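You operate a simulated robot arm through the tools that you are given. There is no shell and no other tool. Be economical: measure what you need, move in short steps, check, and stop when the job is done.

The job below is to be done with a simulated two-armed robot. You get a single attempt, and the scene is never put back.

JOB
Pick up the carton labelled "belt clips" from the top of the desk with one hand, pass it to the other hand and put it on the shelf under the returns table. Set down upright: carton.

Only the result counts: the job must be done as asked and must still hold three seconds after the hand-in. Knocking over, shifting, dropping, spilling or breaking anything else fails it.

ROBOT AND FRAMES
Two 7-joint arms with two-finger parallel grippers on one trunk, on a base that drives. Base frame: it is fixed to the floor where the robot stands at the start and does not move with it; the origin is under the middle of the robot, x ahead of it, y to its left, z up; the surface under the hand at the start is at about z = 0.76. Units: m, degrees, N and s.
The left shoulder is at the start at [0.05, 0.209, 1.121], the right one opposite. With the tool pointing down near the work surface each hand reaches from about 0.2 to 0.9 m from the robot's upright axis, wherever it stands, measured 20 degrees to its own side. Places, roughly: shelf under the returns table [-1.5, 0.3, 0.2]. Payload 4.4 kg a hand.
Tool frame (each hand has its own): the origin (TCP) lies between the finger pads and is the grasp point; the fingertips stand 0.023 m ahead of it; z points along the fingers, y is the line along which they close. Largest opening 0.094 m; finger width 0.038, thickness 0.01; the body of the gripper, 0.054 by 0.096 m, starts 0.039 m behind the TCP.
Orientation is told as [roll, pitch, yaw] about the base's x, y, z axes, in that order, counted from this pose: with the fingers straight down and closing along the base's y, the tool's x points along the base's -x, its y along +y and its z along -z.

CONTROLS
- The arms move only by the tool nudge_tool. It takes "left_commands", "right_commands" or both (then of equal length, played together; a hand with none holds still); each is a list of rows, each a list of 7 numbers: the shift along the tool's x, y, z in cm, then the turn, a rotation vector about the tool's x, y, z in rad, then the gripper command, from -1 (shut) to 1 (fully open), values between in proportion. In form: [[x, y, z, ax, ay, az, grip], ...]. A call has 1 to 20 rows; each row shifts and turns the commanded pose from where the row before left it, along the tool's axes as they then stand. Each row takes 0.2 s and may step no farther than 0.05 m and 8.6 degrees from the row before; otherwise, or with a gripper value out of range, the whole call is refused. A pose out of reach is approached as far as the arm can. The call stops where the force on the tool passes 40 N (or 10 N more than at its start, if that is more) or the arm is blocked; 0.2 s more then pass. The fingers move at their own pace (about 0.108 m/s each) and stop on an object; they squeeze with about 35 N. The grip force told is the motor's: it shows also when the fingers shut on nothing. Time passes only in rows, and 0.2 s behind the last, so rows that do not move let the fingers close. It gives the time, the measured TCP pose, the force on the tool (base axes), the opening and the grip force at its end, in the units of the frame above (readings bear some noise), with the torque about the TCP (base axes, N m) and any sound that the robot's microphone picked up.
- Cameras (640 x 400 px; columns grow to the right, rows downward): "scene" is now at [0.1502, 0.0068, 1.2867]; the picture's right is [0.08, -1.00, 0.00], its down [-0.65, -0.05, -0.76] and it looks along [0.76, 0.06, -0.65] (base axes); focal length 260 px, centre (320, 200). "left" rides on the left gripper at [0.086, -0.016, -0.075] in its tool frame; the picture's right is [0.18, 0.98, 0.00], its down [-0.58, 0.11, -0.81] and it looks along [-0.79, 0.15, 0.59] (tool axes); focal length 243 px, centre (320, 200). "right" rides on the right gripper at [0.086, 0.016, -0.074] in its tool frame; the picture's right is [-0.18, 0.98, 0.00], its down [-0.58, -0.11, -0.81] and it looks along [-0.79, -0.15, 0.59] (tool axes); focal length 243 px, centre (320, 200). There is no depth. A picture from a camera that has moved, and an enlarged one, comes with that camera's place and axes in the base frame and with its lens.
- snapshot(camera): a new picture of that camera. No time passes.
- slide_trunk(by): slides the trunk up (or, below 0, down) by that many m; the arms and the scene camera ride with it, the base frame stays. It gives what a move gives, with no picture.
- base_move(legs): drives the robot by 1 to 6 legs, each [ahead, left, turn to the left] in m, m and degrees, along the robot's own axes; the way and the turn of a leg run together, so that a leg with both is an arc; at most 1.5 m and 180 degrees a leg. The arms and the cameras ride along, it lands a little off, and it stops where it bumps. It gives what a move gives.
- pan_tilt(pan, tilt): turns the head with the scene camera to pan (to the left, within 80 degrees either way) and tilt (down, from -29 to 69), counted from straight ahead of the robot. It gives what a move gives.
- zoom(camera, box): a new picture of the part [left, top, right, bottom] of that camera's present view, enlarged. No time passes.
- close_job(): hands the job in; it is judged then, once.

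Go step by step. Nothing tells you exact positions but the pictures and the camera data: compare them with the known pose of the tool, close in by small moves and look again before you grip or let go. The budget is 120 turns and 92 pictures, counting those below and the enlarged ones. Unless the task says otherwise, let go and move clear before handing in.

The tools are called after "Emit:" as name(argument=value, ...) on one line, values as JSON. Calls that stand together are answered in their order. nudge_tool: Moves the arms, as the interface text tells. Its arguments: {"type":"object","properties":{"left_commands":{"type":"array","items":{"type":"array","items":{"type":"number"}}},"right_commands":{"type":"array","items":{"type":"array","items":{"type":"number"}}}},"required":[]} The other tools are called the same way: slide_trunk (by) slides the trunk up or down; base_move (legs) drives the base; pan_tilt (pan, tilt) turns the head that bears the scene camera; snapshot (camera) takes a picture; zoom (camera, box) takes an enlarged picture of a part of a camera's view; close_job () hands the job in.

At the start:

```text
t: 0.0
left_ee_pos: [0.594, 0.3307, 1.0354]
left_orientation: [-0.1, 0.0, 0.0]
left_ft_force: [-0.3, -0.9, 0.3]
left_torque: [0.01, 0.0, -0.01]
left_gripper_width: 0.0939
left_finger_force: 0.0
right_ee_pos: [0.6643, -0.2438, 0.9706]
right_orientation: [-0.1, 0.0, 0.1]
right_ft_force: [-0.7, 0.3, 0.0]
right_torque: [0.0, -0.01, -0.02]
right_gripper_width: 0.0939
right_finger_force: 0.0
trunk travel left (down, up): [-0.2, 0.363]
robot x, y, heading: [0.0022, 0.0012, 0.1]
head pan, tilt: [4.6, 40.8]
```

scene: 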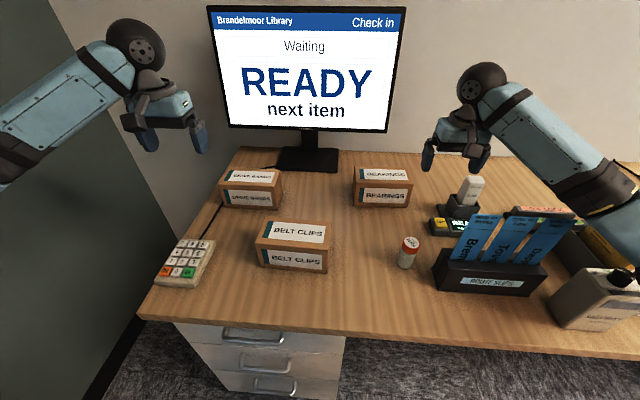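
right: 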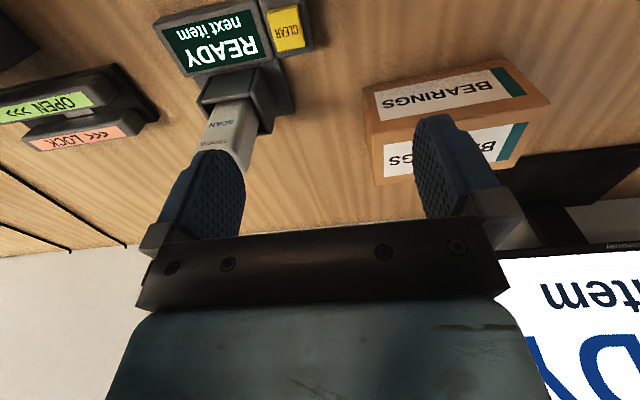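
left: 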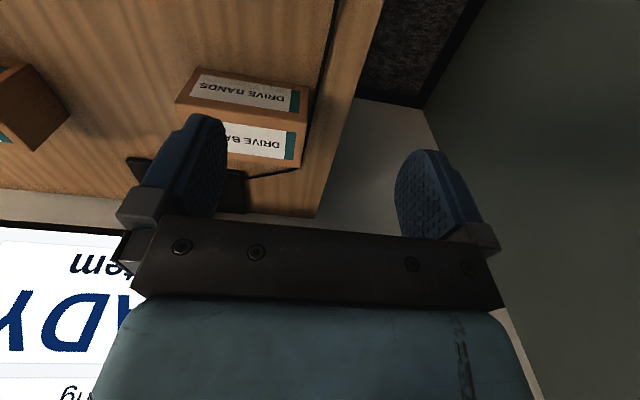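

I see the belt clips carton on the left-front part of the desk, at roughly x 0.51–0.58, y 0.02–0.18, top z 0.845. I'll zoom in to pin it down.

Emit:
zoom(camera="scene", box=[220, 190, 380, 290])

```text
4.00 times, centred on (300, 240) of scene
camera zoom: at [0.1502, 0.0068, 1.2867], right [0.08, -1.0, 0.0], down [-0.65, -0.05, -0.76], along [0.76, 0.06, -0.65], focal length 1041 px, centre (400, 40)
```

zoom: 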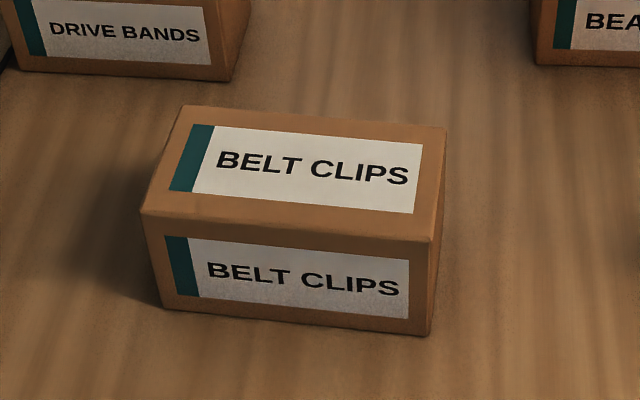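

The carton measures about 0.085 deep (x) by 0.16 long (y) by 0.087 high, centred near [0.547, 0.096] and turned about −3°. I'll turn the left hand so that it closes along x, with its camera on the outer side.

Emit:
nudge_tool(left_commands=[[0, 0, 0, 0, 0, 0.147, 1], [0, 0, 0, 0, 0, 0.147, 1], [0, 0, 0, 0, 0, 0.147, 1], [0, 0, 0, 0, 0, 0.147, 1], [0, 0, 0, 0, 0, 0.147, 1], [0, 0, 0, 0, 0, 0.147, 1], [0, 0, 0, 0, 0, 0.147, 1], [0, 0, 0, 0, 0, 0.147, 1], [0, 0, 0, 0, 0, 0.147, 1], [0, 0, 0, 0, 0, 0.147, 1], [0, 0, 0, 0, 0, 0.147, 1]])

```text
t: 2.4
left_ee_pos: [0.5942, 0.3312, 1.0346]
left_orientation: [0.0, 0.0, -92.8]
left_ft_force: [-1.5, 0.2, -0.6]
left_torque: [-0.01, 0.0, 0.01]
left_gripper_width: 0.0941
left_finger_force: 0.1
right_ee_pos: [0.6645, -0.2428, 0.9709]
right_orientation: [0.1, 0.0, 0.0]
right_ft_force: [-0.9, 0.3, -0.7]
right_torque: [0.0, -0.01, -0.01]
right_gripper_width: 0.0939
right_finger_force: 0.1
trunk travel left (down, up): [-0.2, 0.363]
robot x, y, heading: [-0.003, 0.0025, -0.4]
head pan, tilt: [4.6, 40.8]
```

The left hand is turned. I'll move it above the left part of the carton, still well clear, and look.

Emit:
nudge_tool(left_commands=[[-3.3, -0.59, 1.4, 0, 0, 0, 1], [-3.3, -0.59, 1.4, 0, 0, 0, 1], [-3.3, -0.59, 1.4, 0, 0, 0, 1], [-3.3, -0.59, 1.4, 0, 0, 0, 1], [-3.3, -0.59, 1.4, 0, 0, 0, 1], [-3.3, -0.59, 1.4, 0, 0, 0, 1], [0, 0, 0, 0, 0, 0, 1]])

Emit:
snapshot(camera="left")

Emit:
snapshot(camera="scene")

```text
t: 4.0
left_ee_pos: [0.55, 0.1354, 0.952]
left_orientation: [0.0, 0.1, -92.6]
left_ft_force: [0.8, 0.5, -0.3]
left_torque: [-0.04, 0.0, 0.02]
left_gripper_width: 0.0942
left_finger_force: 0.0
right_ee_pos: [0.6635, -0.2422, 0.9717]
right_orientation: [0.0, 0.1, 0.0]
right_ft_force: [-0.2, 0.7, -0.6]
right_torque: [-0.02, 0.03, -0.01]
right_gripper_width: 0.094
right_finger_force: 0.1
trunk travel left (down, up): [-0.2, 0.363]
robot x, y, heading: [-0.0011, -0.0008, 0.0]
head pan, tilt: [4.6, 40.8]
```

```text
87 pictures are left
camera left: at [0.538, 0.2218, 1.0263], right [0.99, 0.14, 0.0], down [0.08, -0.59, 0.81], along [0.11, -0.8, -0.59], focal length 243 px, centre (320, 200)
```

left: 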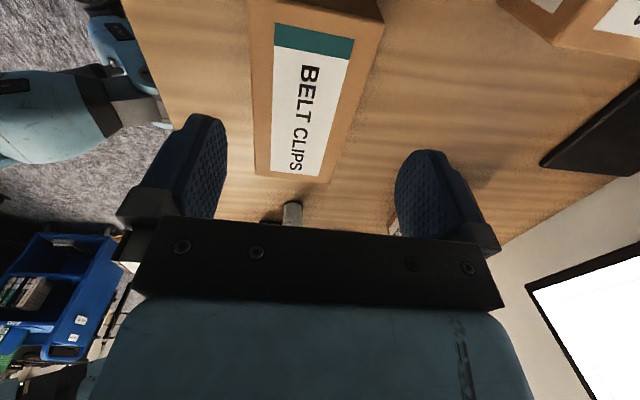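

```text
86 pictures are left
camera scene: at [0.1501, 0.0072, 1.2867], right [0.08, -1.0, 0.0], down [-0.65, -0.05, -0.76], along [0.76, 0.06, -0.65], focal length 260 px, centre (320, 200)
```

scene: 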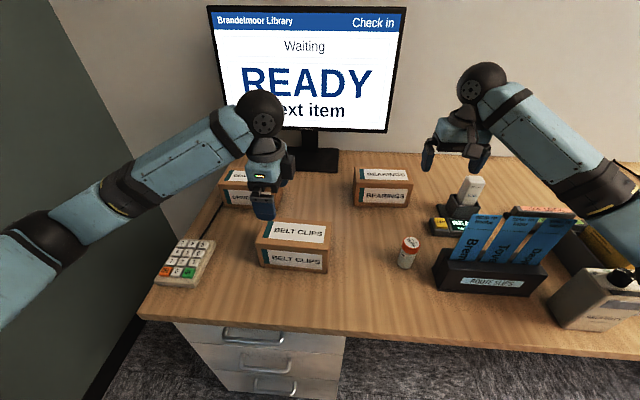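

The carton lies between the fingers in the picture. I'll zoom to find the exact side edges.

Emit:
zoom(camera="left", box=[190, 0, 430, 150])

Emit:
zoom(camera="scene", box=[220, 160, 380, 260])

```text
2.67 times, centred on (310, 75) of left
camera zoom: at [0.538, 0.2218, 1.0263], right [0.99, 0.14, 0.0], down [0.08, -0.59, 0.81], along [0.11, -0.8, -0.59], focal length 647 px, centre (347, 533)
```

zoom: 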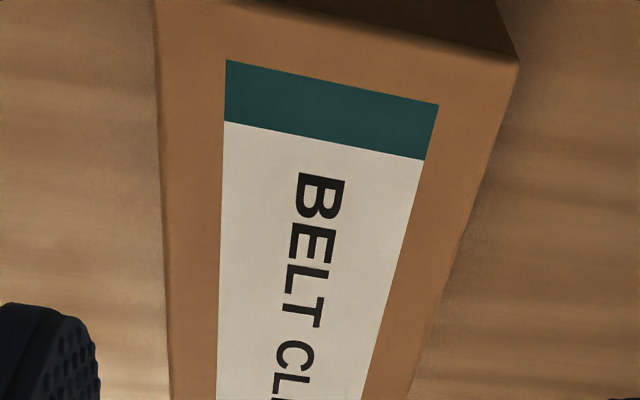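

```text
4.00 times, centred on (300, 210) of scene
camera zoom: at [0.1501, 0.0072, 1.2867], right [0.08, -1.0, 0.0], down [-0.65, -0.05, -0.76], along [0.76, 0.06, -0.65], focal length 1041 px, centre (400, 160)
```

zoom: 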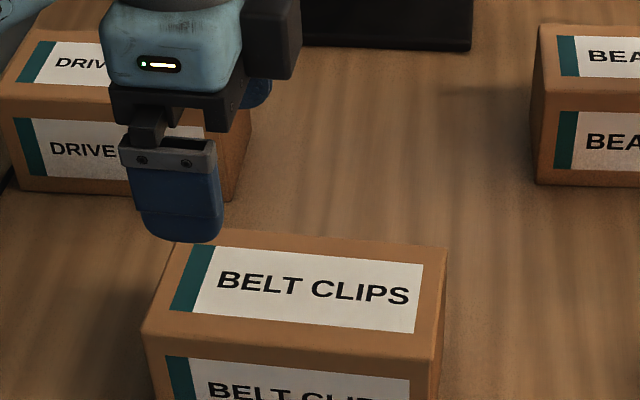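

The wrist view puts the carton's middle at x ≈ 0.544 where the hand is, with a width of about 0.084, so the hand is about 6 mm too far in x. I'll correct that, lower the tips to just above the top and check.

Emit:
nudge_tool(left_commands=[[0, -0.6, 2.2, 0, 0, 0, 1], [0, 0, 2.2, 0, 0, 0, 1], [0, 0, 2.1, 0, 0, 0, 1], [0, 0, 0, 0, 0, 0, 1]])

Emit:
snapshot(camera="left")

Emit:
zoom(camera="scene", box=[220, 170, 380, 270])

```text
t: 5.0
left_ee_pos: [0.5455, 0.1363, 0.8862]
left_orientation: [0.0, -0.1, -92.6]
left_ft_force: [0.1, 0.8, -0.5]
left_torque: [0.01, 0.02, -0.02]
left_gripper_width: 0.0941
left_finger_force: 0.1
right_ee_pos: [0.6645, -0.2439, 0.9713]
right_orientation: [0.0, 0.0, -0.1]
right_ft_force: [-0.7, 0.1, 0.2]
right_torque: [-0.02, 0.0, 0.01]
right_gripper_width: 0.0942
right_finger_force: 0.2
trunk travel left (down, up): [-0.2, 0.363]
robot x, y, heading: [-0.0036, -0.0, -0.1]
head pan, tilt: [4.6, 40.8]
```

```text
83 pictures are left
camera left: at [0.5328, 0.2226, 0.9606], right [0.99, 0.14, 0.0], down [0.08, -0.59, 0.81], along [0.11, -0.8, -0.59], focal length 243 px, centre (320, 200)
```

left: 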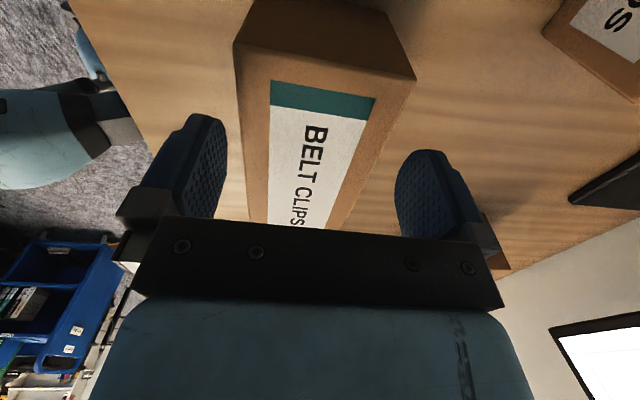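

```text
4.00 times, centred on (300, 220) of scene
camera zoom: at [0.1502, 0.0067, 1.2867], right [0.08, -1.0, 0.0], down [-0.65, -0.05, -0.76], along [0.76, 0.06, -0.65], focal length 1041 px, centre (400, 120)
```

zoom: 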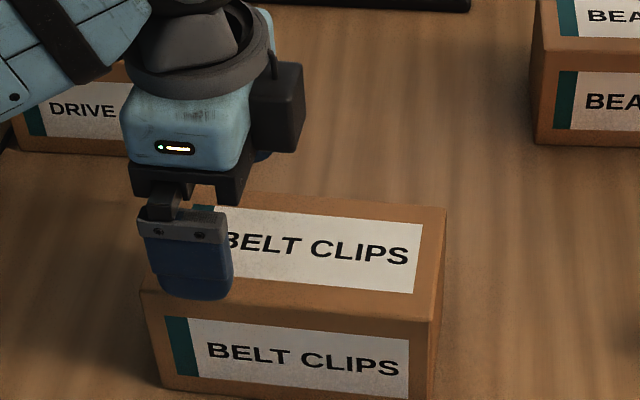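

The carton's middle is now at x ≈ 0.543, with the hand at 0.5455. I'll shift 2 mm and go down around it in small steps.

Emit:
nudge_tool(left_commands=[[0, -0.2, 1.0, 0, 0, 0, 1], [0, 0, 1.0, 0, 0, 0, 1], [0, 0, 1.0, 0, 0, 0, 1], [0, 0, 1.0, 0, 0, 0, 1], [0, 0, 1.0, 0, 0, 0, 1], [0, 0, 1.0, 0, 0, 0, 1], [0, 0, 0.8, 0, 0, 0, 1], [0, 0, 0, 0, 0, 0, 1]])

Emit:
snapshot(camera="left")

Emit:
zoom(camera="scene", box=[220, 170, 380, 270])

```text
t: 6.8
left_ee_pos: [0.5426, 0.1347, 0.8184]
left_orientation: [0.0, 0.1, -92.5]
left_ft_force: [0.3, 0.4, 0.4]
left_torque: [-0.01, 0.01, -0.01]
left_gripper_width: 0.0939
left_finger_force: 0.1
right_ee_pos: [0.6643, -0.2437, 0.9703]
right_orientation: [0.0, 0.0, 0.0]
right_ft_force: [-0.7, -0.8, 1.2]
right_torque: [0.03, -0.02, -0.02]
right_gripper_width: 0.0939
right_finger_force: 0.0
trunk travel left (down, up): [-0.2, 0.363]
robot x, y, heading: [-0.0016, -0.0003, 0.1]
head pan, tilt: [4.6, 40.8]
```

```text
81 pictures are left
camera left: at [0.5303, 0.2218, 0.8925], right [0.99, 0.14, 0.0], down [0.08, -0.59, 0.81], along [0.11, -0.8, -0.59], focal length 243 px, centre (320, 200)
```

left: 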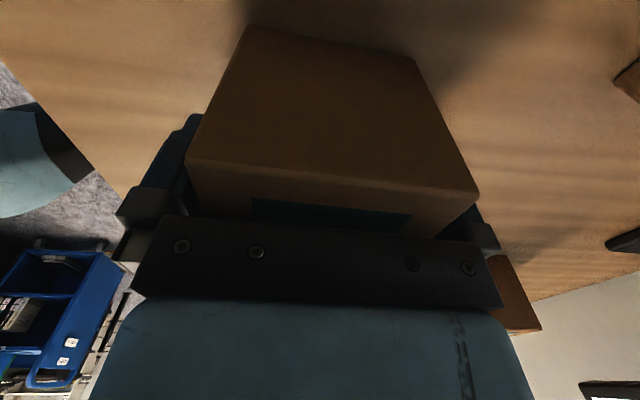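

```text
4.00 times, centred on (300, 220) of scene
camera zoom: at [0.1502, 0.0068, 1.2867], right [0.08, -1.0, 0.0], down [-0.65, -0.05, -0.76], along [0.76, 0.06, -0.65], focal length 1041 px, centre (400, 120)
```

zoom: 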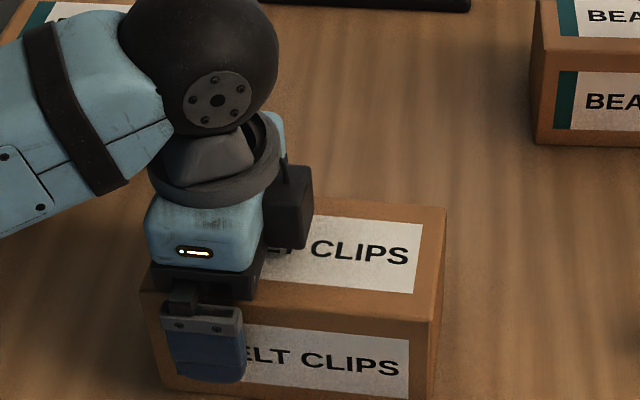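

The fingers straddle the carton without touching it. I'll close, lift slightly and check.

Emit:
nudge_tool(left_commands=[[0, 0, 0, 0, 0, 0, -1], [0, 0, 0, 0, 0, 0, -1], [0, 0, 0, 0, 0, 0, -1], [0, 0, 0, 0, 0, 0, -1], [0, 0, -1, 0, 0, 0, -1], [0, 0, -2, 0, 0, 0, -1], [0, 0, -2, 0, 0, 0, -1], [0, 0, 0, 0, 0, 0, -1]])

Emit:
snapshot(camera="scene")

```text
t: 8.6
left_ee_pos: [0.5408, 0.1353, 0.8662]
left_orientation: [0.0, 0.0, -92.6]
left_ft_force: [-0.5, 1.5, -3.3]
left_torque: [0.17, -0.03, 0.0]
left_gripper_width: 0.085
left_finger_force: 35.6
right_ee_pos: [0.6646, -0.245, 0.9699]
right_orientation: [0.0, 0.0, -0.1]
right_ft_force: [-0.8, -0.2, 0.1]
right_torque: [0.0, -0.01, 0.03]
right_gripper_width: 0.0942
right_finger_force: 0.0
trunk travel left (down, up): [-0.2, 0.363]
robot x, y, heading: [0.0009, -0.0022, 0.2]
head pan, tilt: [4.6, 40.8]
```

```text
79 pictures are left
camera scene: at [0.1507, 0.0069, 1.2866], right [0.08, -1.0, 0.0], down [-0.65, -0.05, -0.76], along [0.75, 0.06, -0.65], focal length 260 px, centre (320, 200)
```

scene: 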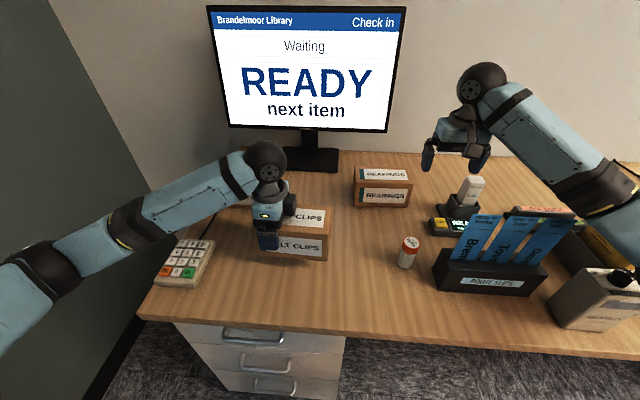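

The carton is held (opening 0.085) and hangs level. I'll lift both hands higher and look around before driving.

Emit:
nudge_tool(left_commands=[[0, 0, -3, 0, 0, 0, -1], [0, 0, -3, 0, 0, 0, -1], [0, 0, -3, 0, 0, 0, -1], [0, 0, -3, 0, 0, 0, -1], [0, 0, -2, 0, 0, 0, -1], [0, 0, 0, 0, 0, 0, -1]], right_commands=[[0, 0, -2, 0, 0, 0, 1], [0, 0, -2, 0, 0, 0, 1], [0, 0, -2, 0, 0, 0, 1], [0, 0, -1, 0, 0, 0, 1], [0, 0, 0, 0, 0, 0, 1], [0, 0, 0, 0, 0, 0, 1]])

Emit:
pan_tilt(pan=-80, tilt=25)

Emit:
snapshot(camera="scene")

Emit:
pan_tilt(pan=80, tilt=25)

Emit:
snapshot(camera="scene")

```text
t: 10.0
left_ee_pos: [0.5403, 0.1341, 1.0065]
left_orientation: [-0.1, 0.0, -92.6]
left_ft_force: [-0.9, -0.5, -4.5]
left_torque: [0.17, -0.04, 0.01]
left_gripper_width: 0.0849
left_finger_force: 34.7
right_ee_pos: [0.6637, -0.2432, 1.0406]
right_orientation: [0.0, 0.0, 0.0]
right_ft_force: [-0.2, -0.2, -0.4]
right_torque: [0.01, 0.0, 0.0]
right_gripper_width: 0.0941
right_finger_force: 0.1
trunk travel left (down, up): [-0.2, 0.363]
robot x, y, heading: [-0.0016, 0.002, -0.0]
head pan, tilt: [4.6, 40.8]
```

```text
t: 11.6
left_ee_pos: [0.5395, 0.135, 1.0055]
left_orientation: [0.0, 0.0, -92.6]
left_ft_force: [0.0, -0.5, -3.2]
left_torque: [0.2, -0.01, 0.0]
left_gripper_width: 0.0851
left_finger_force: 35.1
right_ee_pos: [0.6646, -0.2428, 1.0395]
right_orientation: [0.0, 0.0, 0.1]
right_ft_force: [-0.4, 0.1, 0.1]
right_torque: [-0.01, -0.04, 0.0]
right_gripper_width: 0.0942
right_finger_force: 0.0
trunk travel left (down, up): [-0.2, 0.363]
robot x, y, heading: [0.0009, -0.0016, -0.0]
head pan, tilt: [-80.0, 25.0]
```

```text
78 pictures are left
camera scene: at [0.0824, -0.0906, 1.3111], right [-0.98, -0.17, 0.0], down [-0.07, 0.42, -0.91], along [0.16, -0.89, -0.42], focal length 260 px, centre (320, 200)
```

scene: 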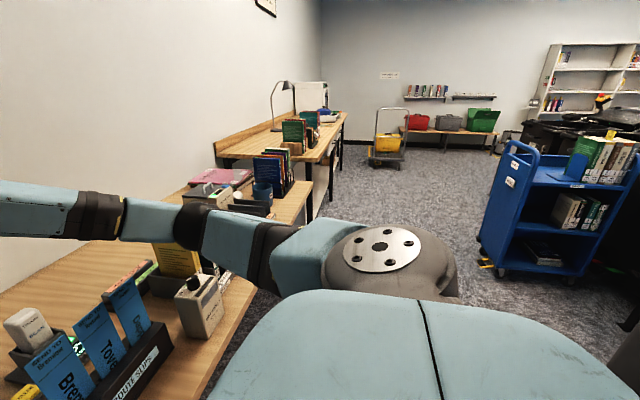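

```text
t: 14.0
left_ee_pos: [0.5403, 0.1345, 1.0069]
left_orientation: [0.0, 0.0, -92.6]
left_ft_force: [0.2, -0.5, -4.4]
left_torque: [0.15, -0.02, 0.01]
left_gripper_width: 0.0847
left_finger_force: 35.2
right_ee_pos: [0.6636, -0.2423, 1.0398]
right_orientation: [0.0, 0.0, -0.1]
right_ft_force: [0.1, -0.2, -1.0]
right_torque: [-0.01, 0.02, 0.02]
right_gripper_width: 0.0939
right_finger_force: 0.1
trunk travel left (down, up): [-0.2, 0.363]
robot x, y, heading: [-0.0021, -0.0012, 0.1]
head pan, tilt: [80.0, 25.0]
```

```text
77 pictures are left
camera scene: at [0.0824, 0.0909, 1.3111], right [0.98, -0.17, 0.0], down [-0.07, -0.42, -0.91], along [0.16, 0.89, -0.42], focal length 260 px, centre (320, 200)
```

scene: 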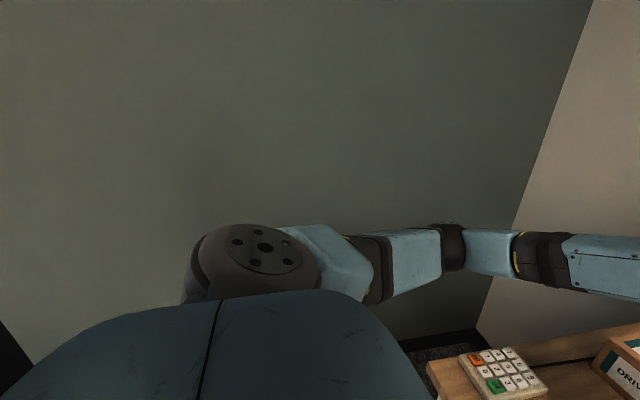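

There is a wall on the left at y ≈ 0.9, and the right side is open floor. I'll back off, turn right 90° and look towards the returns table.

Emit:
pan_tilt(pan=-75, tilt=35)

Emit:
base_move(legs=[[-0.4, 0, 0], [0, 0, -75]])

Emit:
snapshot(camera="scene")

```text
t: 16.4
left_ee_pos: [0.5407, 0.1341, 1.0072]
left_orientation: [0.0, 0.0, -92.6]
left_ft_force: [0.5, -0.5, -4.9]
left_torque: [0.19, 0.0, -0.03]
left_gripper_width: 0.0848
left_finger_force: 34.9
right_ee_pos: [0.6636, -0.243, 1.0402]
right_orientation: [0.0, 0.0, 0.0]
right_ft_force: [-0.2, -0.4, -0.3]
right_torque: [0.01, -0.03, -0.01]
right_gripper_width: 0.094
right_finger_force: 0.0
trunk travel left (down, up): [-0.2, 0.363]
robot x, y, heading: [0.0012, -0.0004, -0.1]
head pan, tilt: [-75.0, 35.0]
```

```text
t: 22.2
left_ee_pos: [-0.1404, -0.4886, 1.0075]
left_orientation: [0.0, 0.0, -168.0]
left_ft_force: [0.2, 0.0, -3.9]
left_torque: [0.04, -0.15, -0.01]
left_gripper_width: 0.0849
left_finger_force: 34.9
right_ee_pos: [-0.4747, -0.703, 1.0403]
right_orientation: [0.0, 0.0, -75.4]
right_ft_force: [0.2, 0.2, 0.2]
right_torque: [-0.01, -0.02, 0.01]
right_gripper_width: 0.0941
right_finger_force: 0.0
trunk travel left (down, up): [-0.2, 0.363]
robot x, y, heading: [-0.4036, 0.003, -75.4]
head pan, tilt: [-75.0, 35.0]
```

```text
76 pictures are left
camera scene: at [-0.4678, -0.1089, 1.2953], right [-0.49, 0.87, 0.0], down [0.5, 0.28, -0.82], along [-0.71, -0.4, -0.57], focal length 260 px, centre (320, 200)
```

scene: 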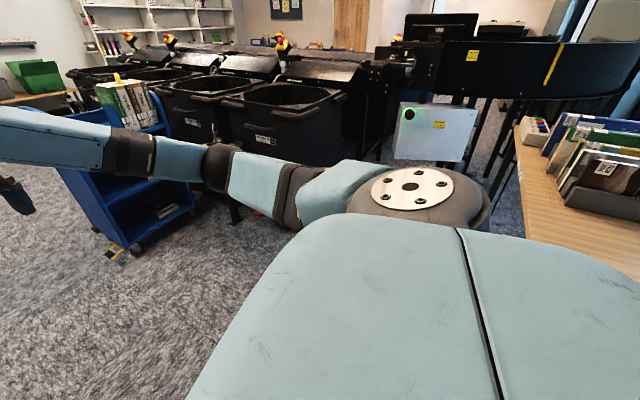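

The returns table is on my right, with its front edge running along x at about y ≈ 0.2, so the shelf must be reached facing +y. I'll drive to about (−1.45, −0.75) and then turn to face it.

Emit:
base_move(legs=[[0.45, -1.2, 0], [0, 0, 165]])

Emit:
pan_tilt(pan=0, tilt=40)

Emit:
snapshot(camera="scene")

```text
t: 30.8
left_ee_pos: [-1.0474, -1.1214, 1.0062]
left_orientation: [-0.1, 0.0, -168.2]
left_ft_force: [0.6, 0.5, -4.4]
left_torque: [0.08, -0.13, -0.01]
left_gripper_width: 0.0848
left_finger_force: 34.8
right_ee_pos: [-1.3821, -1.3366, 1.0399]
right_orientation: [-0.1, 0.2, -75.6]
right_ft_force: [0.2, -0.2, 0.3]
right_torque: [-0.02, 0.05, 0.02]
right_gripper_width: 0.0942
right_finger_force: 0.0
trunk travel left (down, up): [-0.2, 0.363]
robot x, y, heading: [-1.3123, -0.635, -75.6]
head pan, tilt: [-75.0, 35.0]
stopped in leg 1: the robot was blocked; the commanded pose is now the measured one
```

```text
t: 32.2
left_ee_pos: [-1.0495, -1.1219, 1.0067]
left_orientation: [0.0, 0.0, -168.1]
left_ft_force: [1.2, -0.8, -4.4]
left_torque: [0.05, -0.16, 0.0]
left_gripper_width: 0.0852
left_finger_force: 34.8
right_ee_pos: [-1.383, -1.3363, 1.0399]
right_orientation: [-0.1, 0.1, -75.7]
right_ft_force: [-0.2, 0.2, 0.7]
right_torque: [0.0, 0.02, 0.03]
right_gripper_width: 0.0938
right_finger_force: 0.1
trunk travel left (down, up): [-0.2, 0.363]
robot x, y, heading: [-1.3126, -0.6308, -75.6]
head pan, tilt: [0.0, 40.0]
```

```text
75 pictures are left
camera scene: at [-1.2762, -0.7804, 1.2877], right [-0.97, -0.25, 0.0], down [-0.16, 0.62, -0.77], along [0.19, -0.74, -0.64], focal length 260 px, centre (320, 200)
```

scene: 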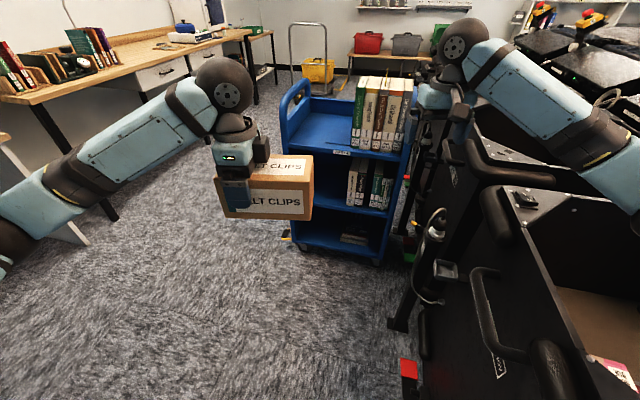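

The drive stopped at (−1.31, −0.63): a black machine stands close on my right. I'll look that way before moving.

Emit:
pan_tilt(pan=-45, tilt=45)

Emit:
snapshot(camera="scene")

Emit:
pan_tilt(pan=-80, tilt=45)

Emit:
snapshot(camera="scene")

```text
t: 33.4
left_ee_pos: [-1.0483, -1.1221, 1.0077]
left_orientation: [-0.1, 0.0, -168.2]
left_ft_force: [-0.2, 0.6, -3.4]
left_torque: [0.01, -0.15, 0.03]
left_gripper_width: 0.0849
left_finger_force: 34.8
right_ee_pos: [-1.3828, -1.3358, 1.0401]
right_orientation: [-0.1, 0.1, -75.6]
right_ft_force: [0.0, 0.0, 0.0]
right_torque: [-0.03, 0.01, 0.0]
right_gripper_width: 0.094
right_finger_force: 0.0
trunk travel left (down, up): [-0.2, 0.363]
robot x, y, heading: [-1.3134, -0.631, -75.4]
head pan, tilt: [-45.0, 45.0]
```

```text
74 pictures are left
camera scene: at [-1.3386, -0.7681, 1.2805], right [-0.86, 0.51, 0.0], down [0.36, 0.61, -0.71], along [-0.36, -0.61, -0.71], focal length 260 px, centre (320, 200)
```

scene: 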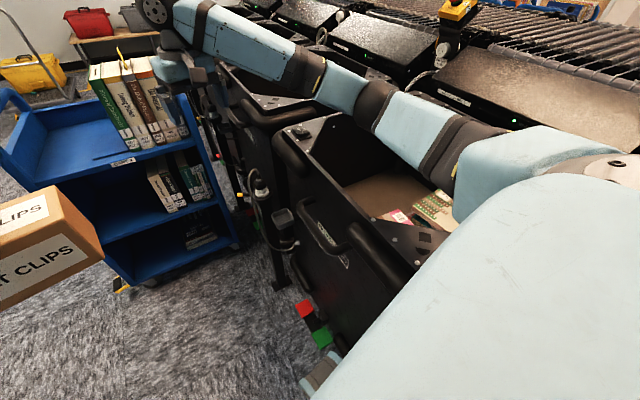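

```text
t: 34.4
left_ee_pos: [-1.0486, -1.1215, 1.0066]
left_orientation: [-0.1, 0.0, -168.2]
left_ft_force: [0.4, 0.4, -3.9]
left_torque: [0.03, -0.16, -0.01]
left_gripper_width: 0.0847
left_finger_force: 34.9
right_ee_pos: [-1.3838, -1.336, 1.0398]
right_orientation: [0.0, 0.2, -75.6]
right_ft_force: [0.9, -0.1, -0.1]
right_torque: [-0.02, -0.02, 0.01]
right_gripper_width: 0.0939
right_finger_force: 0.0
trunk travel left (down, up): [-0.2, 0.363]
robot x, y, heading: [-1.3108, -0.6334, -75.4]
head pan, tilt: [-80.0, 45.0]
```

```text
73 pictures are left
camera scene: at [-1.3713, -0.7318, 1.2805], right [-0.41, 0.91, 0.0], down [0.64, 0.29, -0.71], along [-0.64, -0.29, -0.71], focal length 260 px, centre (320, 200)
```

scene: 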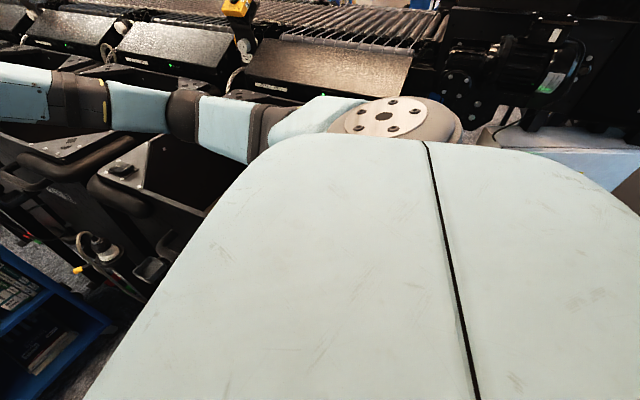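

Bins stand tight on my right. I'll pull away to my left first and then turn left to face the table.

Emit:
base_move(legs=[[0.08, 0.3, 0], [0, 0, 165]])

Emit:
pan_tilt(pan=0, tilt=40)

Emit:
snapshot(camera="scene")

```text
t: 44.3
left_ee_pos: [-1.1149, -0.0894, 1.0061]
left_orientation: [-0.1, 0.0, -4.6]
left_ft_force: [0.4, -0.3, -3.4]
left_torque: [0.0, 0.16, 0.0]
left_gripper_width: 0.0848
left_finger_force: 35.1
right_ee_pos: [-0.733, 0.0221, 1.0403]
right_orientation: [-0.2, 0.2, 88.0]
right_ft_force: [1.1, -0.5, 0.5]
right_torque: [-0.02, -0.02, -0.05]
right_gripper_width: 0.094
right_finger_force: 0.0
trunk travel left (down, up): [-0.2, 0.363]
robot x, y, heading: [-0.997, -0.635, 88.2]
head pan, tilt: [-80.0, 45.0]
```

```text
t: 45.9
left_ee_pos: [-1.1157, -0.0891, 1.0064]
left_orientation: [0.0, 0.1, -4.6]
left_ft_force: [0.2, 0.2, -4.5]
left_torque: [-0.01, 0.17, -0.02]
left_gripper_width: 0.085
left_finger_force: 35.0
right_ee_pos: [-0.7336, 0.0225, 1.0402]
right_orientation: [-0.2, 0.1, 88.2]
right_ft_force: [0.2, 1.2, 1.2]
right_torque: [0.01, 0.02, 0.04]
right_gripper_width: 0.094
right_finger_force: 0.0
trunk travel left (down, up): [-0.2, 0.363]
robot x, y, heading: [-1.0035, -0.6325, 88.1]
head pan, tilt: [0.0, 40.0]
```

```text
72 pictures are left
camera scene: at [-0.9955, -0.4801, 1.2877], right [1.0, -0.03, 0.0], down [-0.02, -0.64, -0.77], along [0.03, 0.77, -0.64], focal length 260 px, centre (320, 200)
```

scene: 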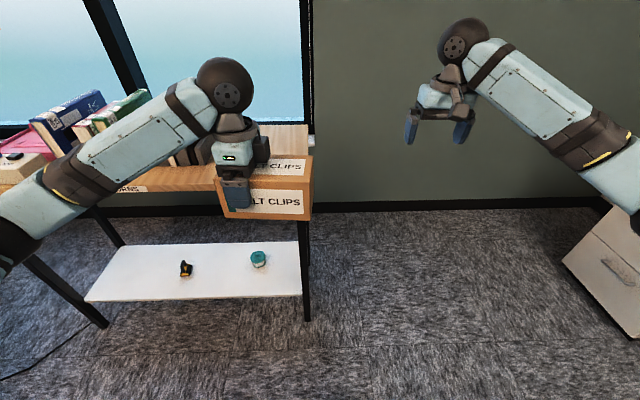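

The white shelf is in full view, spanning x −2.0…−1.05 and y 0.16…0.47, with two small items at x ≈ −1.28 and −1.63. There is free space between them around x ≈ −1.45. For the handover I'll back off a little and turn the carton so its free end points back towards the right arm.

Emit:
base_move(legs=[[-0.12, -0.15, 0]])

Emit:
nudge_tool(left_commands=[[0, 0, 0, 0, 0, 0.131, -1], [0, 0, 0, 0, 0, 0.131, -1], [0, 0, 0, 0, 0, 0.131, -1], [0, 0, 0, 0, 0, 0.131, -1], [0, 0, 0, 0, 0, 0.131, -1], [0, 0, 0, 0, 0, 0.131, -1], [0, 0, 0, 0, 0, 0, -1]])

Emit:
snapshot(camera="scene")

```text
t: 47.8
left_ee_pos: [-0.9731, -0.2131, 1.0069]
left_orientation: [0.0, 0.0, -4.6]
left_ft_force: [0.1, -0.4, -4.0]
left_torque: [0.03, 0.13, 0.0]
left_gripper_width: 0.085
left_finger_force: 34.9
right_ee_pos: [-0.5922, -0.1018, 1.04]
right_orientation: [0.0, 0.1, 88.1]
right_ft_force: [0.2, 0.0, -0.5]
right_torque: [-0.01, 0.03, 0.03]
right_gripper_width: 0.0939
right_finger_force: 0.1
trunk travel left (down, up): [-0.2, 0.363]
robot x, y, heading: [-0.858, -0.7568, 87.5]
head pan, tilt: [0.0, 40.0]
```

```text
t: 49.4
left_ee_pos: [-0.9731, -0.214, 1.0067]
left_orientation: [-0.1, 0.0, -49.8]
left_ft_force: [0.2, -0.2, -3.6]
left_torque: [0.12, 0.1, 0.0]
left_gripper_width: 0.0851
left_finger_force: 35.3
right_ee_pos: [-0.5912, -0.1014, 1.0403]
right_orientation: [0.0, 0.1, 88.0]
right_ft_force: [-0.9, 0.9, 0.0]
right_torque: [-0.01, -0.01, -0.01]
right_gripper_width: 0.0942
right_finger_force: 0.2
trunk travel left (down, up): [-0.2, 0.363]
robot x, y, heading: [-0.856, -0.7613, 87.9]
head pan, tilt: [0.0, 40.0]
```

```text
71 pictures are left
camera scene: at [-0.8542, -0.6044, 1.2877], right [1.0, -0.03, 0.0], down [-0.02, -0.64, -0.77], along [0.03, 0.77, -0.64], focal length 260 px, centre (320, 200)
```

scene: 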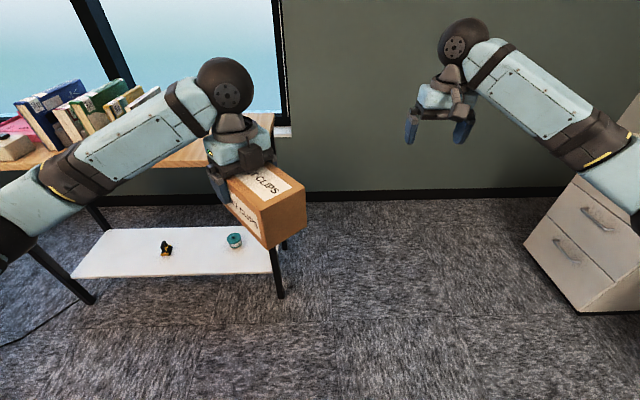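

The turn worked; the carton's free end points back and right. I'll move the carton 10 cm further forward and turn the right hand to face its end, pitched 35° below level.

Emit:
nudge_tool(left_commands=[[2.55, 2.15, 0, 0, 0, 0, -1], [2.55, 2.15, 0, 0, 0, 0, -1], [2.55, 2.15, 0, 0, 0, 0, -1], [0, 0, 0, 0, 0, 0, -1], [0, 0, 0, 0, 0, 0, -1], [0, 0, 0, 0, 0, 0, -1], [0, 0, 0, 0, 0, 0, -1], [0, 0, 0, 0, 0, 0, -1], [0, 0, 0, 0, 0, 0, -1], [0, 0, 0, 0, 0, 0, -1], [0, 0, 0, 0, 0, 0, -1], [0, 0, 0, 0, 0, 0, -1], [0, 0, 0, 0, 0, 0, -1]], right_commands=[[0, 0, 0, 0, 0, -0.147, 1], [0, 0, 0, 0, 0, -0.147, 1], [0, 0, 0, 0, 0, -0.147, 1], [0, 0, 0, 0, 0, -0.147, 1], [0, 0, 0, 0, 0, -0.148, 1], [0, 0, 0, 0, -0.137, 0, 1], [0, 0, 0, 0, -0.137, 0, 1], [0, 0, 0, 0, -0.137, 0, 1], [0, 0, 0, 0, -0.137, 0, 1], [0, 0, 0, 0, -0.137, 0, 1], [0, 0, 0, 0, -0.137, 0, 1], [0, 0, 0, 0, -0.138, 0, 1], [0, 0, 0, 0, 0, 0, 1]])

Emit:
snapshot(camera="scene")

Emit:
snapshot(camera="right")

```text
t: 52.2
left_ee_pos: [-0.9729, -0.1135, 1.0076]
left_orientation: [0.0, -0.2, -49.8]
left_ft_force: [-0.2, -0.8, -4.2]
left_torque: [0.13, 0.09, 0.04]
left_gripper_width: 0.085
left_finger_force: 34.5
right_ee_pos: [-0.59, -0.1019, 1.0396]
right_orientation: [0.0, -54.9, 130.2]
right_ft_force: [0.2, 0.3, -0.3]
right_torque: [0.03, -0.02, -0.05]
right_gripper_width: 0.0943
right_finger_force: 0.1
trunk travel left (down, up): [-0.2, 0.363]
robot x, y, heading: [-0.8552, -0.7548, 88.0]
head pan, tilt: [0.0, 40.0]
```

```text
70 pictures are left
camera scene: at [-0.8544, -0.6043, 1.2877], right [1.0, -0.03, 0.0], down [-0.02, -0.64, -0.77], along [0.03, 0.77, -0.64], focal length 260 px, centre (320, 200)
```

scene: 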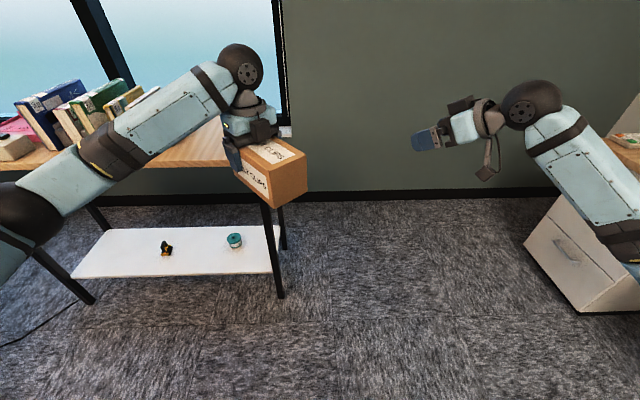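

```text
69 pictures are left
camera right: at [-0.5322, -0.197, 1.0107], right [-0.82, -0.55, 0.15], down [0.29, -0.18, 0.94], along [-0.49, 0.81, 0.31], focal length 243 px, centre (320, 200)
```

right: 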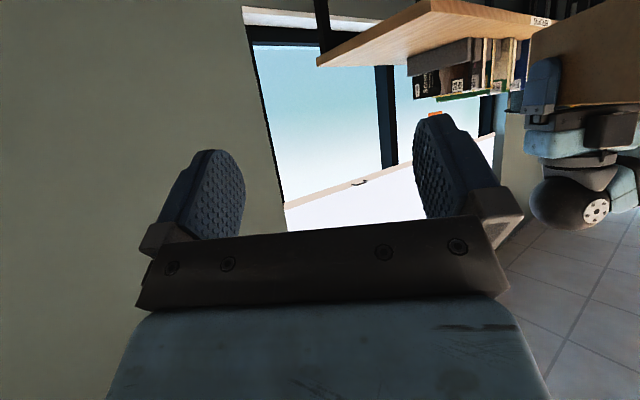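

The right hand points correctly. I'll bring it behind the carton's free end, staying clear, and look.

Emit:
nudge_tool(right_commands=[[-0.67, 3.86, -0.14, 0, 0, 0, 1], [-0.67, 3.86, -0.14, 0, 0, 0, 1], [-0.67, 3.86, -0.14, 0, 0, 0, 1], [-0.67, 3.86, -0.14, 0, 0, 0, 1], [-0.67, 3.86, -0.14, 0, 0, 0, 1], [-0.67, 3.86, -0.14, 0, 0, 0, 1], [-0.67, 3.86, -0.14, 0, 0, 0, 1], [-0.67, 3.86, -0.14, 0, 0, 0, 1], [0, 0, 0, 0, 0, 0, 1]])

Emit:
snapshot(camera="scene")

Emit:
snapshot(camera="right")

```text
t: 54.2
left_ee_pos: [-0.9714, -0.1139, 1.0066]
left_orientation: [-0.1, 0.0, -49.7]
left_ft_force: [0.7, 0.6, -3.4]
left_torque: [0.15, 0.1, 0.01]
left_gripper_width: 0.0851
left_finger_force: 34.8
right_ee_pos: [-0.8405, -0.2839, 1.0898]
right_orientation: [0.1, -54.9, 129.9]
right_ft_force: [-0.1, 0.1, -0.9]
right_torque: [0.03, 0.0, 0.0]
right_gripper_width: 0.0941
right_finger_force: 0.0
trunk travel left (down, up): [-0.2, 0.363]
robot x, y, heading: [-0.8586, -0.7575, 88.1]
head pan, tilt: [0.0, 40.0]
```

```text
68 pictures are left
camera scene: at [-0.8536, -0.6042, 1.2877], right [1.0, -0.03, 0.0], down [-0.02, -0.64, -0.77], along [0.03, 0.77, -0.64], focal length 260 px, centre (320, 200)
```

scene: 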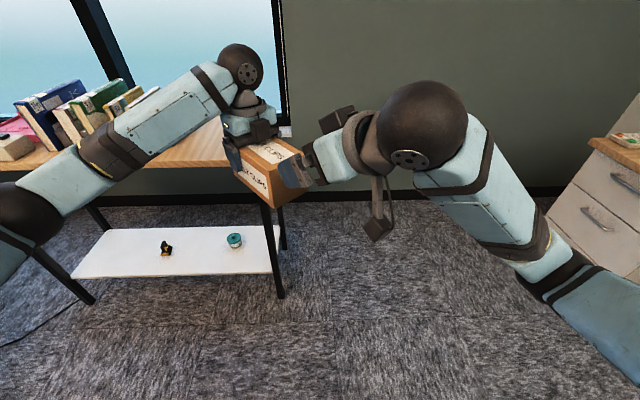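

```text
67 pictures are left
camera right: at [-0.7809, -0.379, 1.0617], right [-0.82, -0.55, 0.15], down [0.29, -0.18, 0.94], along [-0.49, 0.81, 0.31], focal length 243 px, centre (320, 200)
```

right: 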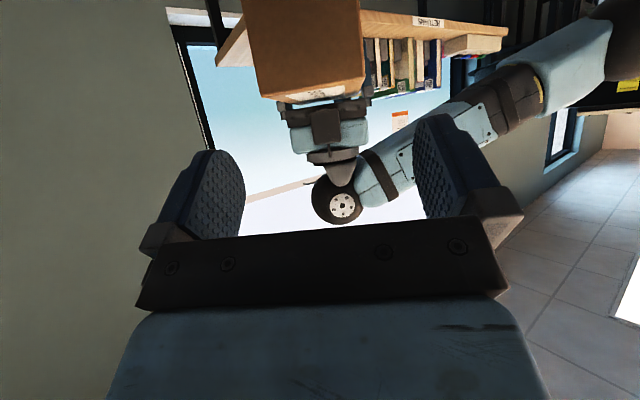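

The carton's end face is visible; its centre line sits about 1 cm to the side of the right hand's axis. I'll correct that and close in until the tips are just short of the end.

Emit:
nudge_tool(right_commands=[[-0.3, -0.5, 1.5, 0, 0, 0, 1], [-0.3, -0.5, 1.5, 0, 0, 0, 1], [0, 0, 1.5, 0, 0, 0, 1], [0, 0, 1.5, 0, 0, 0, 1], [0, 0, 1.3, 0, 0, 0, 1], [0, 0, 0, 0, 0, 0, 1]])

Emit:
snapshot(camera="right")

Emit:
zoom(camera="scene", box=[180, 100, 400, 238])

```text
t: 55.6
left_ee_pos: [-0.9729, -0.1138, 1.0067]
left_orientation: [-0.1, 0.0, -49.7]
left_ft_force: [-1.2, 0.4, -4.5]
left_torque: [0.18, 0.11, 0.01]
left_gripper_width: 0.085
left_finger_force: 35.0
right_ee_pos: [-0.8747, -0.2304, 1.0523]
right_orientation: [0.0, -54.9, 130.1]
right_ft_force: [-0.3, -0.2, -0.5]
right_torque: [0.02, 0.02, -0.02]
right_gripper_width: 0.0939
right_finger_force: 0.0
trunk travel left (down, up): [-0.2, 0.363]
robot x, y, heading: [-0.8568, -0.7605, 88.0]
head pan, tilt: [0.0, 40.0]
```

```text
66 pictures are left
camera right: at [-0.8148, -0.3248, 1.0235], right [-0.82, -0.55, 0.15], down [0.29, -0.18, 0.94], along [-0.49, 0.81, 0.31], focal length 243 px, centre (320, 200)
```

right: 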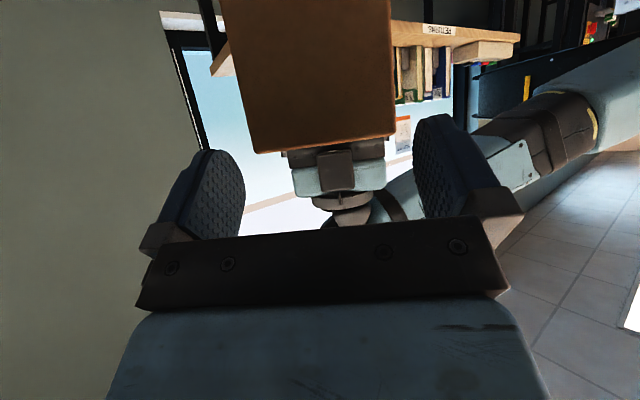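

```text
2.90 times, centred on (290, 169) of scene
camera zoom: at [-0.8541, -0.6044, 1.2877], right [1.0, -0.03, 0.0], down [-0.02, -0.64, -0.77], along [0.03, 0.77, -0.64], focal length 754 px, centre (407, 290)
```

zoom: 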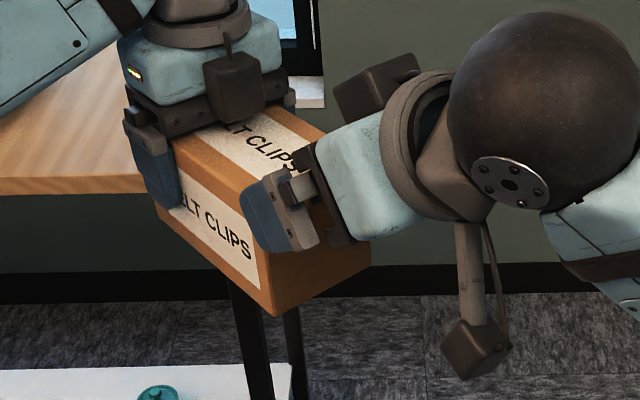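

The hand is well centred, with the carton's edges at ±4.1 cm. I'll slide in the remaining ~7 cm in small steps.

Emit:
nudge_tool(right_commands=[[-0.25, 0, 1.2, 0, 0, 0, 1], [0, 0, 1.2, 0, 0, 0, 1], [0, 0, 1.2, 0, 0, 0, 1], [0, 0, 1.2, 0, 0, 0, 1], [0, 0, 1.2, 0, 0, 0, 1], [0, 0, 1.1, 0, 0, 0, 1], [0, 0, 0, 0, 0, 0, 1]])

Emit:
snapshot(camera="right")

Emit:
zoom(camera="scene", box=[180, 100, 400, 238])

```text
t: 57.2
left_ee_pos: [-0.972, -0.1146, 1.0073]
left_orientation: [-0.1, -0.1, -49.6]
left_ft_force: [-0.6, 0.6, -4.8]
left_torque: [0.13, 0.09, -0.03]
left_gripper_width: 0.0849
left_finger_force: 35.0
right_ee_pos: [-0.9136, -0.1843, 1.0149]
right_orientation: [0.0, -54.9, 130.1]
right_ft_force: [-1.0, 0.5, -0.3]
right_torque: [-0.02, 0.0, 0.01]
right_gripper_width: 0.0941
right_finger_force: 0.1
trunk travel left (down, up): [-0.2, 0.363]
robot x, y, heading: [-0.8598, -0.7518, 88.3]
head pan, tilt: [0.0, 40.0]
```

```text
64 pictures are left
camera right: at [-0.854, -0.2794, 0.9858], right [-0.82, -0.55, 0.15], down [0.29, -0.18, 0.94], along [-0.49, 0.81, 0.31], focal length 243 px, centre (320, 200)
```

right: 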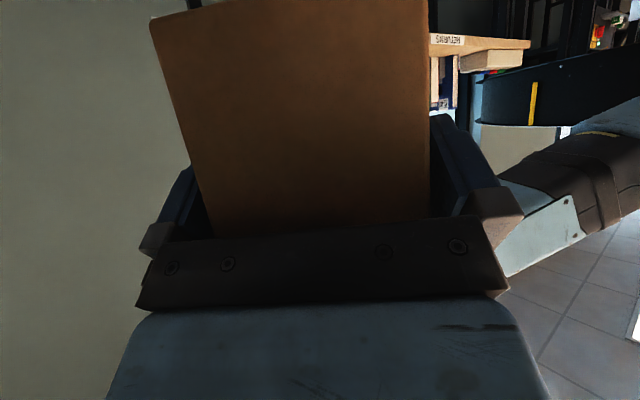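

```text
2.90 times, centred on (290, 169) of scene
camera zoom: at [-0.8541, -0.6044, 1.2877], right [1.0, -0.03, 0.0], down [-0.02, -0.64, -0.77], along [0.03, 0.77, -0.64], focal length 754 px, centre (407, 290)
```

zoom: 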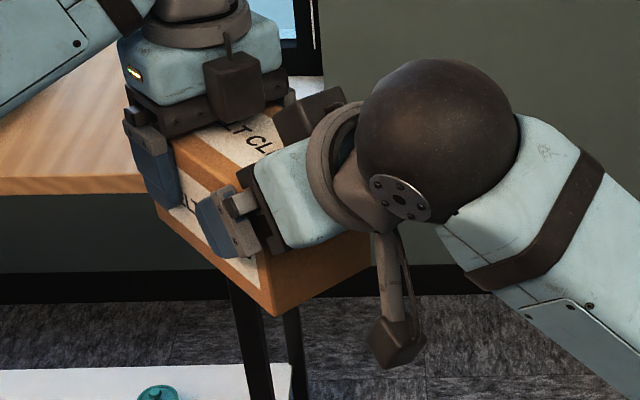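

The right fingers straddle the carton end without contact. I'll close the right hand while the left still holds.

Emit:
nudge_tool(right_commands=[[0, 0, 0, 0, 0, 0, -1], [0, 0, 0, 0, 0, 0, -1], [0, 0, 0, 0, 0, 0, -1], [0, 0, 0, 0, 0, 0, -1]])

Emit:
zoom(camera="scene", box=[180, 100, 400, 238])

Emit:
snapshot(camera="left")

```text
t: 58.2
left_ee_pos: [-0.9741, -0.1144, 1.007]
left_orientation: [-0.1, 0.0, -49.7]
left_ft_force: [-4.4, -5.3, -1.6]
left_torque: [-0.06, -0.05, -0.97]
left_gripper_width: 0.085
left_finger_force: 34.6
right_ee_pos: [-0.9132, -0.1847, 1.0147]
right_orientation: [0.0, -54.9, 130.1]
right_ft_force: [4.6, 6.0, -0.7]
right_torque: [0.02, -0.07, 0.42]
right_gripper_width: 0.0846
right_finger_force: 34.6
trunk travel left (down, up): [-0.2, 0.363]
robot x, y, heading: [-0.8576, -0.7541, 88.0]
head pan, tilt: [0.0, 40.0]
```

```text
2.90 times, centred on (290, 169) of scene
camera zoom: at [-0.8542, -0.6043, 1.2877], right [1.0, -0.03, 0.0], down [-0.02, -0.64, -0.77], along [0.03, 0.77, -0.64], focal length 754 px, centre (407, 290)
```

zoom: 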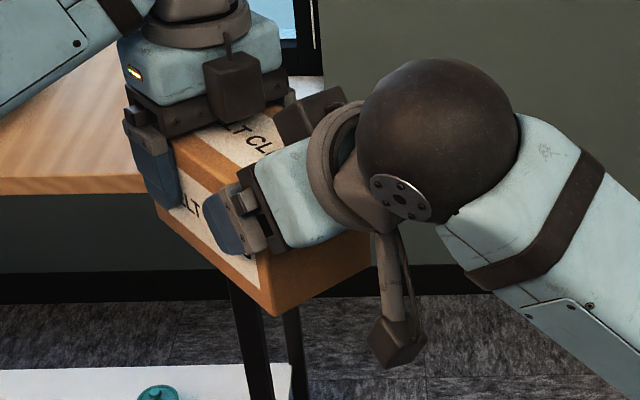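

```text
61 pictures are left
camera left: at [-1.0404, -0.0587, 1.0817], right [0.63, 0.78, 0.0], down [0.46, -0.37, 0.81], along [0.63, -0.51, -0.59], focal length 243 px, centre (320, 200)
```

left: 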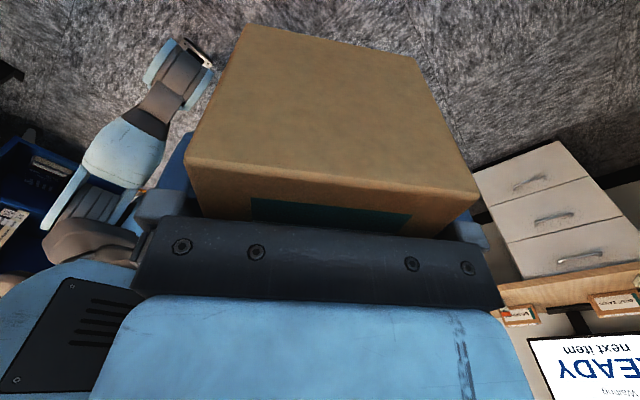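

The right hand holds (0.0846, 35 N). I'll open the left and check that the carton stays put before withdrawing.

Emit:
nudge_tool(left_commands=[[0, 0, 0, 0, 0, 0, 1], [0, 0, 0, 0, 0, 0, 1], [0, 0, 0, 0, 0, 0, 1]])

Emit:
zoom(camera="scene", box=[180, 100, 400, 238])

Emit:
snapshot(camera="left")

```text
t: 59.0
left_ee_pos: [-0.9721, -0.1134, 1.0073]
left_orientation: [0.0, -0.1, -49.7]
left_ft_force: [-0.5, -0.4, -0.3]
left_torque: [-0.01, -0.02, -0.01]
left_gripper_width: 0.0939
left_finger_force: 0.0
right_ee_pos: [-0.9138, -0.1847, 1.0158]
right_orientation: [0.0, -54.9, 130.2]
right_ft_force: [-0.2, -0.2, 0.3]
right_torque: [-0.18, -0.13, -0.02]
right_gripper_width: 0.085
right_finger_force: 34.9
trunk travel left (down, up): [-0.2, 0.363]
robot x, y, heading: [-0.8573, -0.7588, 87.7]
head pan, tilt: [0.0, 40.0]
```

```text
2.90 times, centred on (290, 169) of scene
camera zoom: at [-0.8542, -0.6043, 1.2877], right [1.0, -0.03, 0.0], down [-0.02, -0.64, -0.77], along [0.03, 0.77, -0.64], focal length 754 px, centre (407, 290)
```

zoom: 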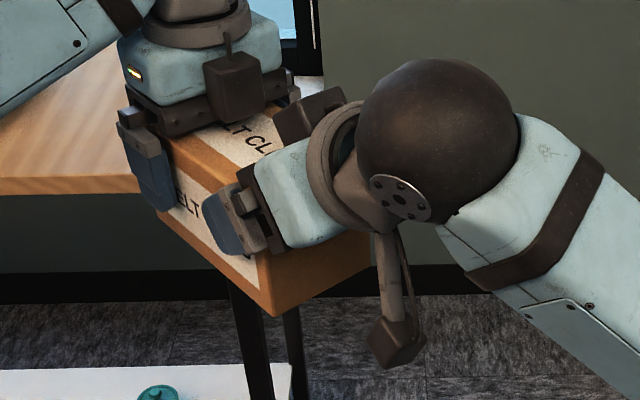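

```text
59 pictures are left
camera left: at [-1.0404, -0.0587, 1.0816], right [0.63, 0.78, 0.0], down [0.46, -0.37, 0.81], along [0.63, -0.51, -0.59], focal length 243 px, centre (320, 200)
```

left: 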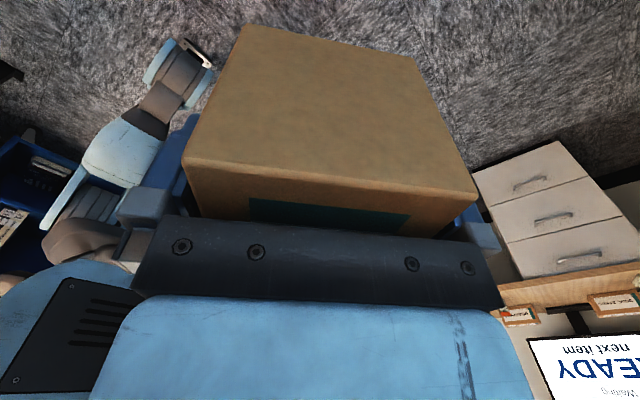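

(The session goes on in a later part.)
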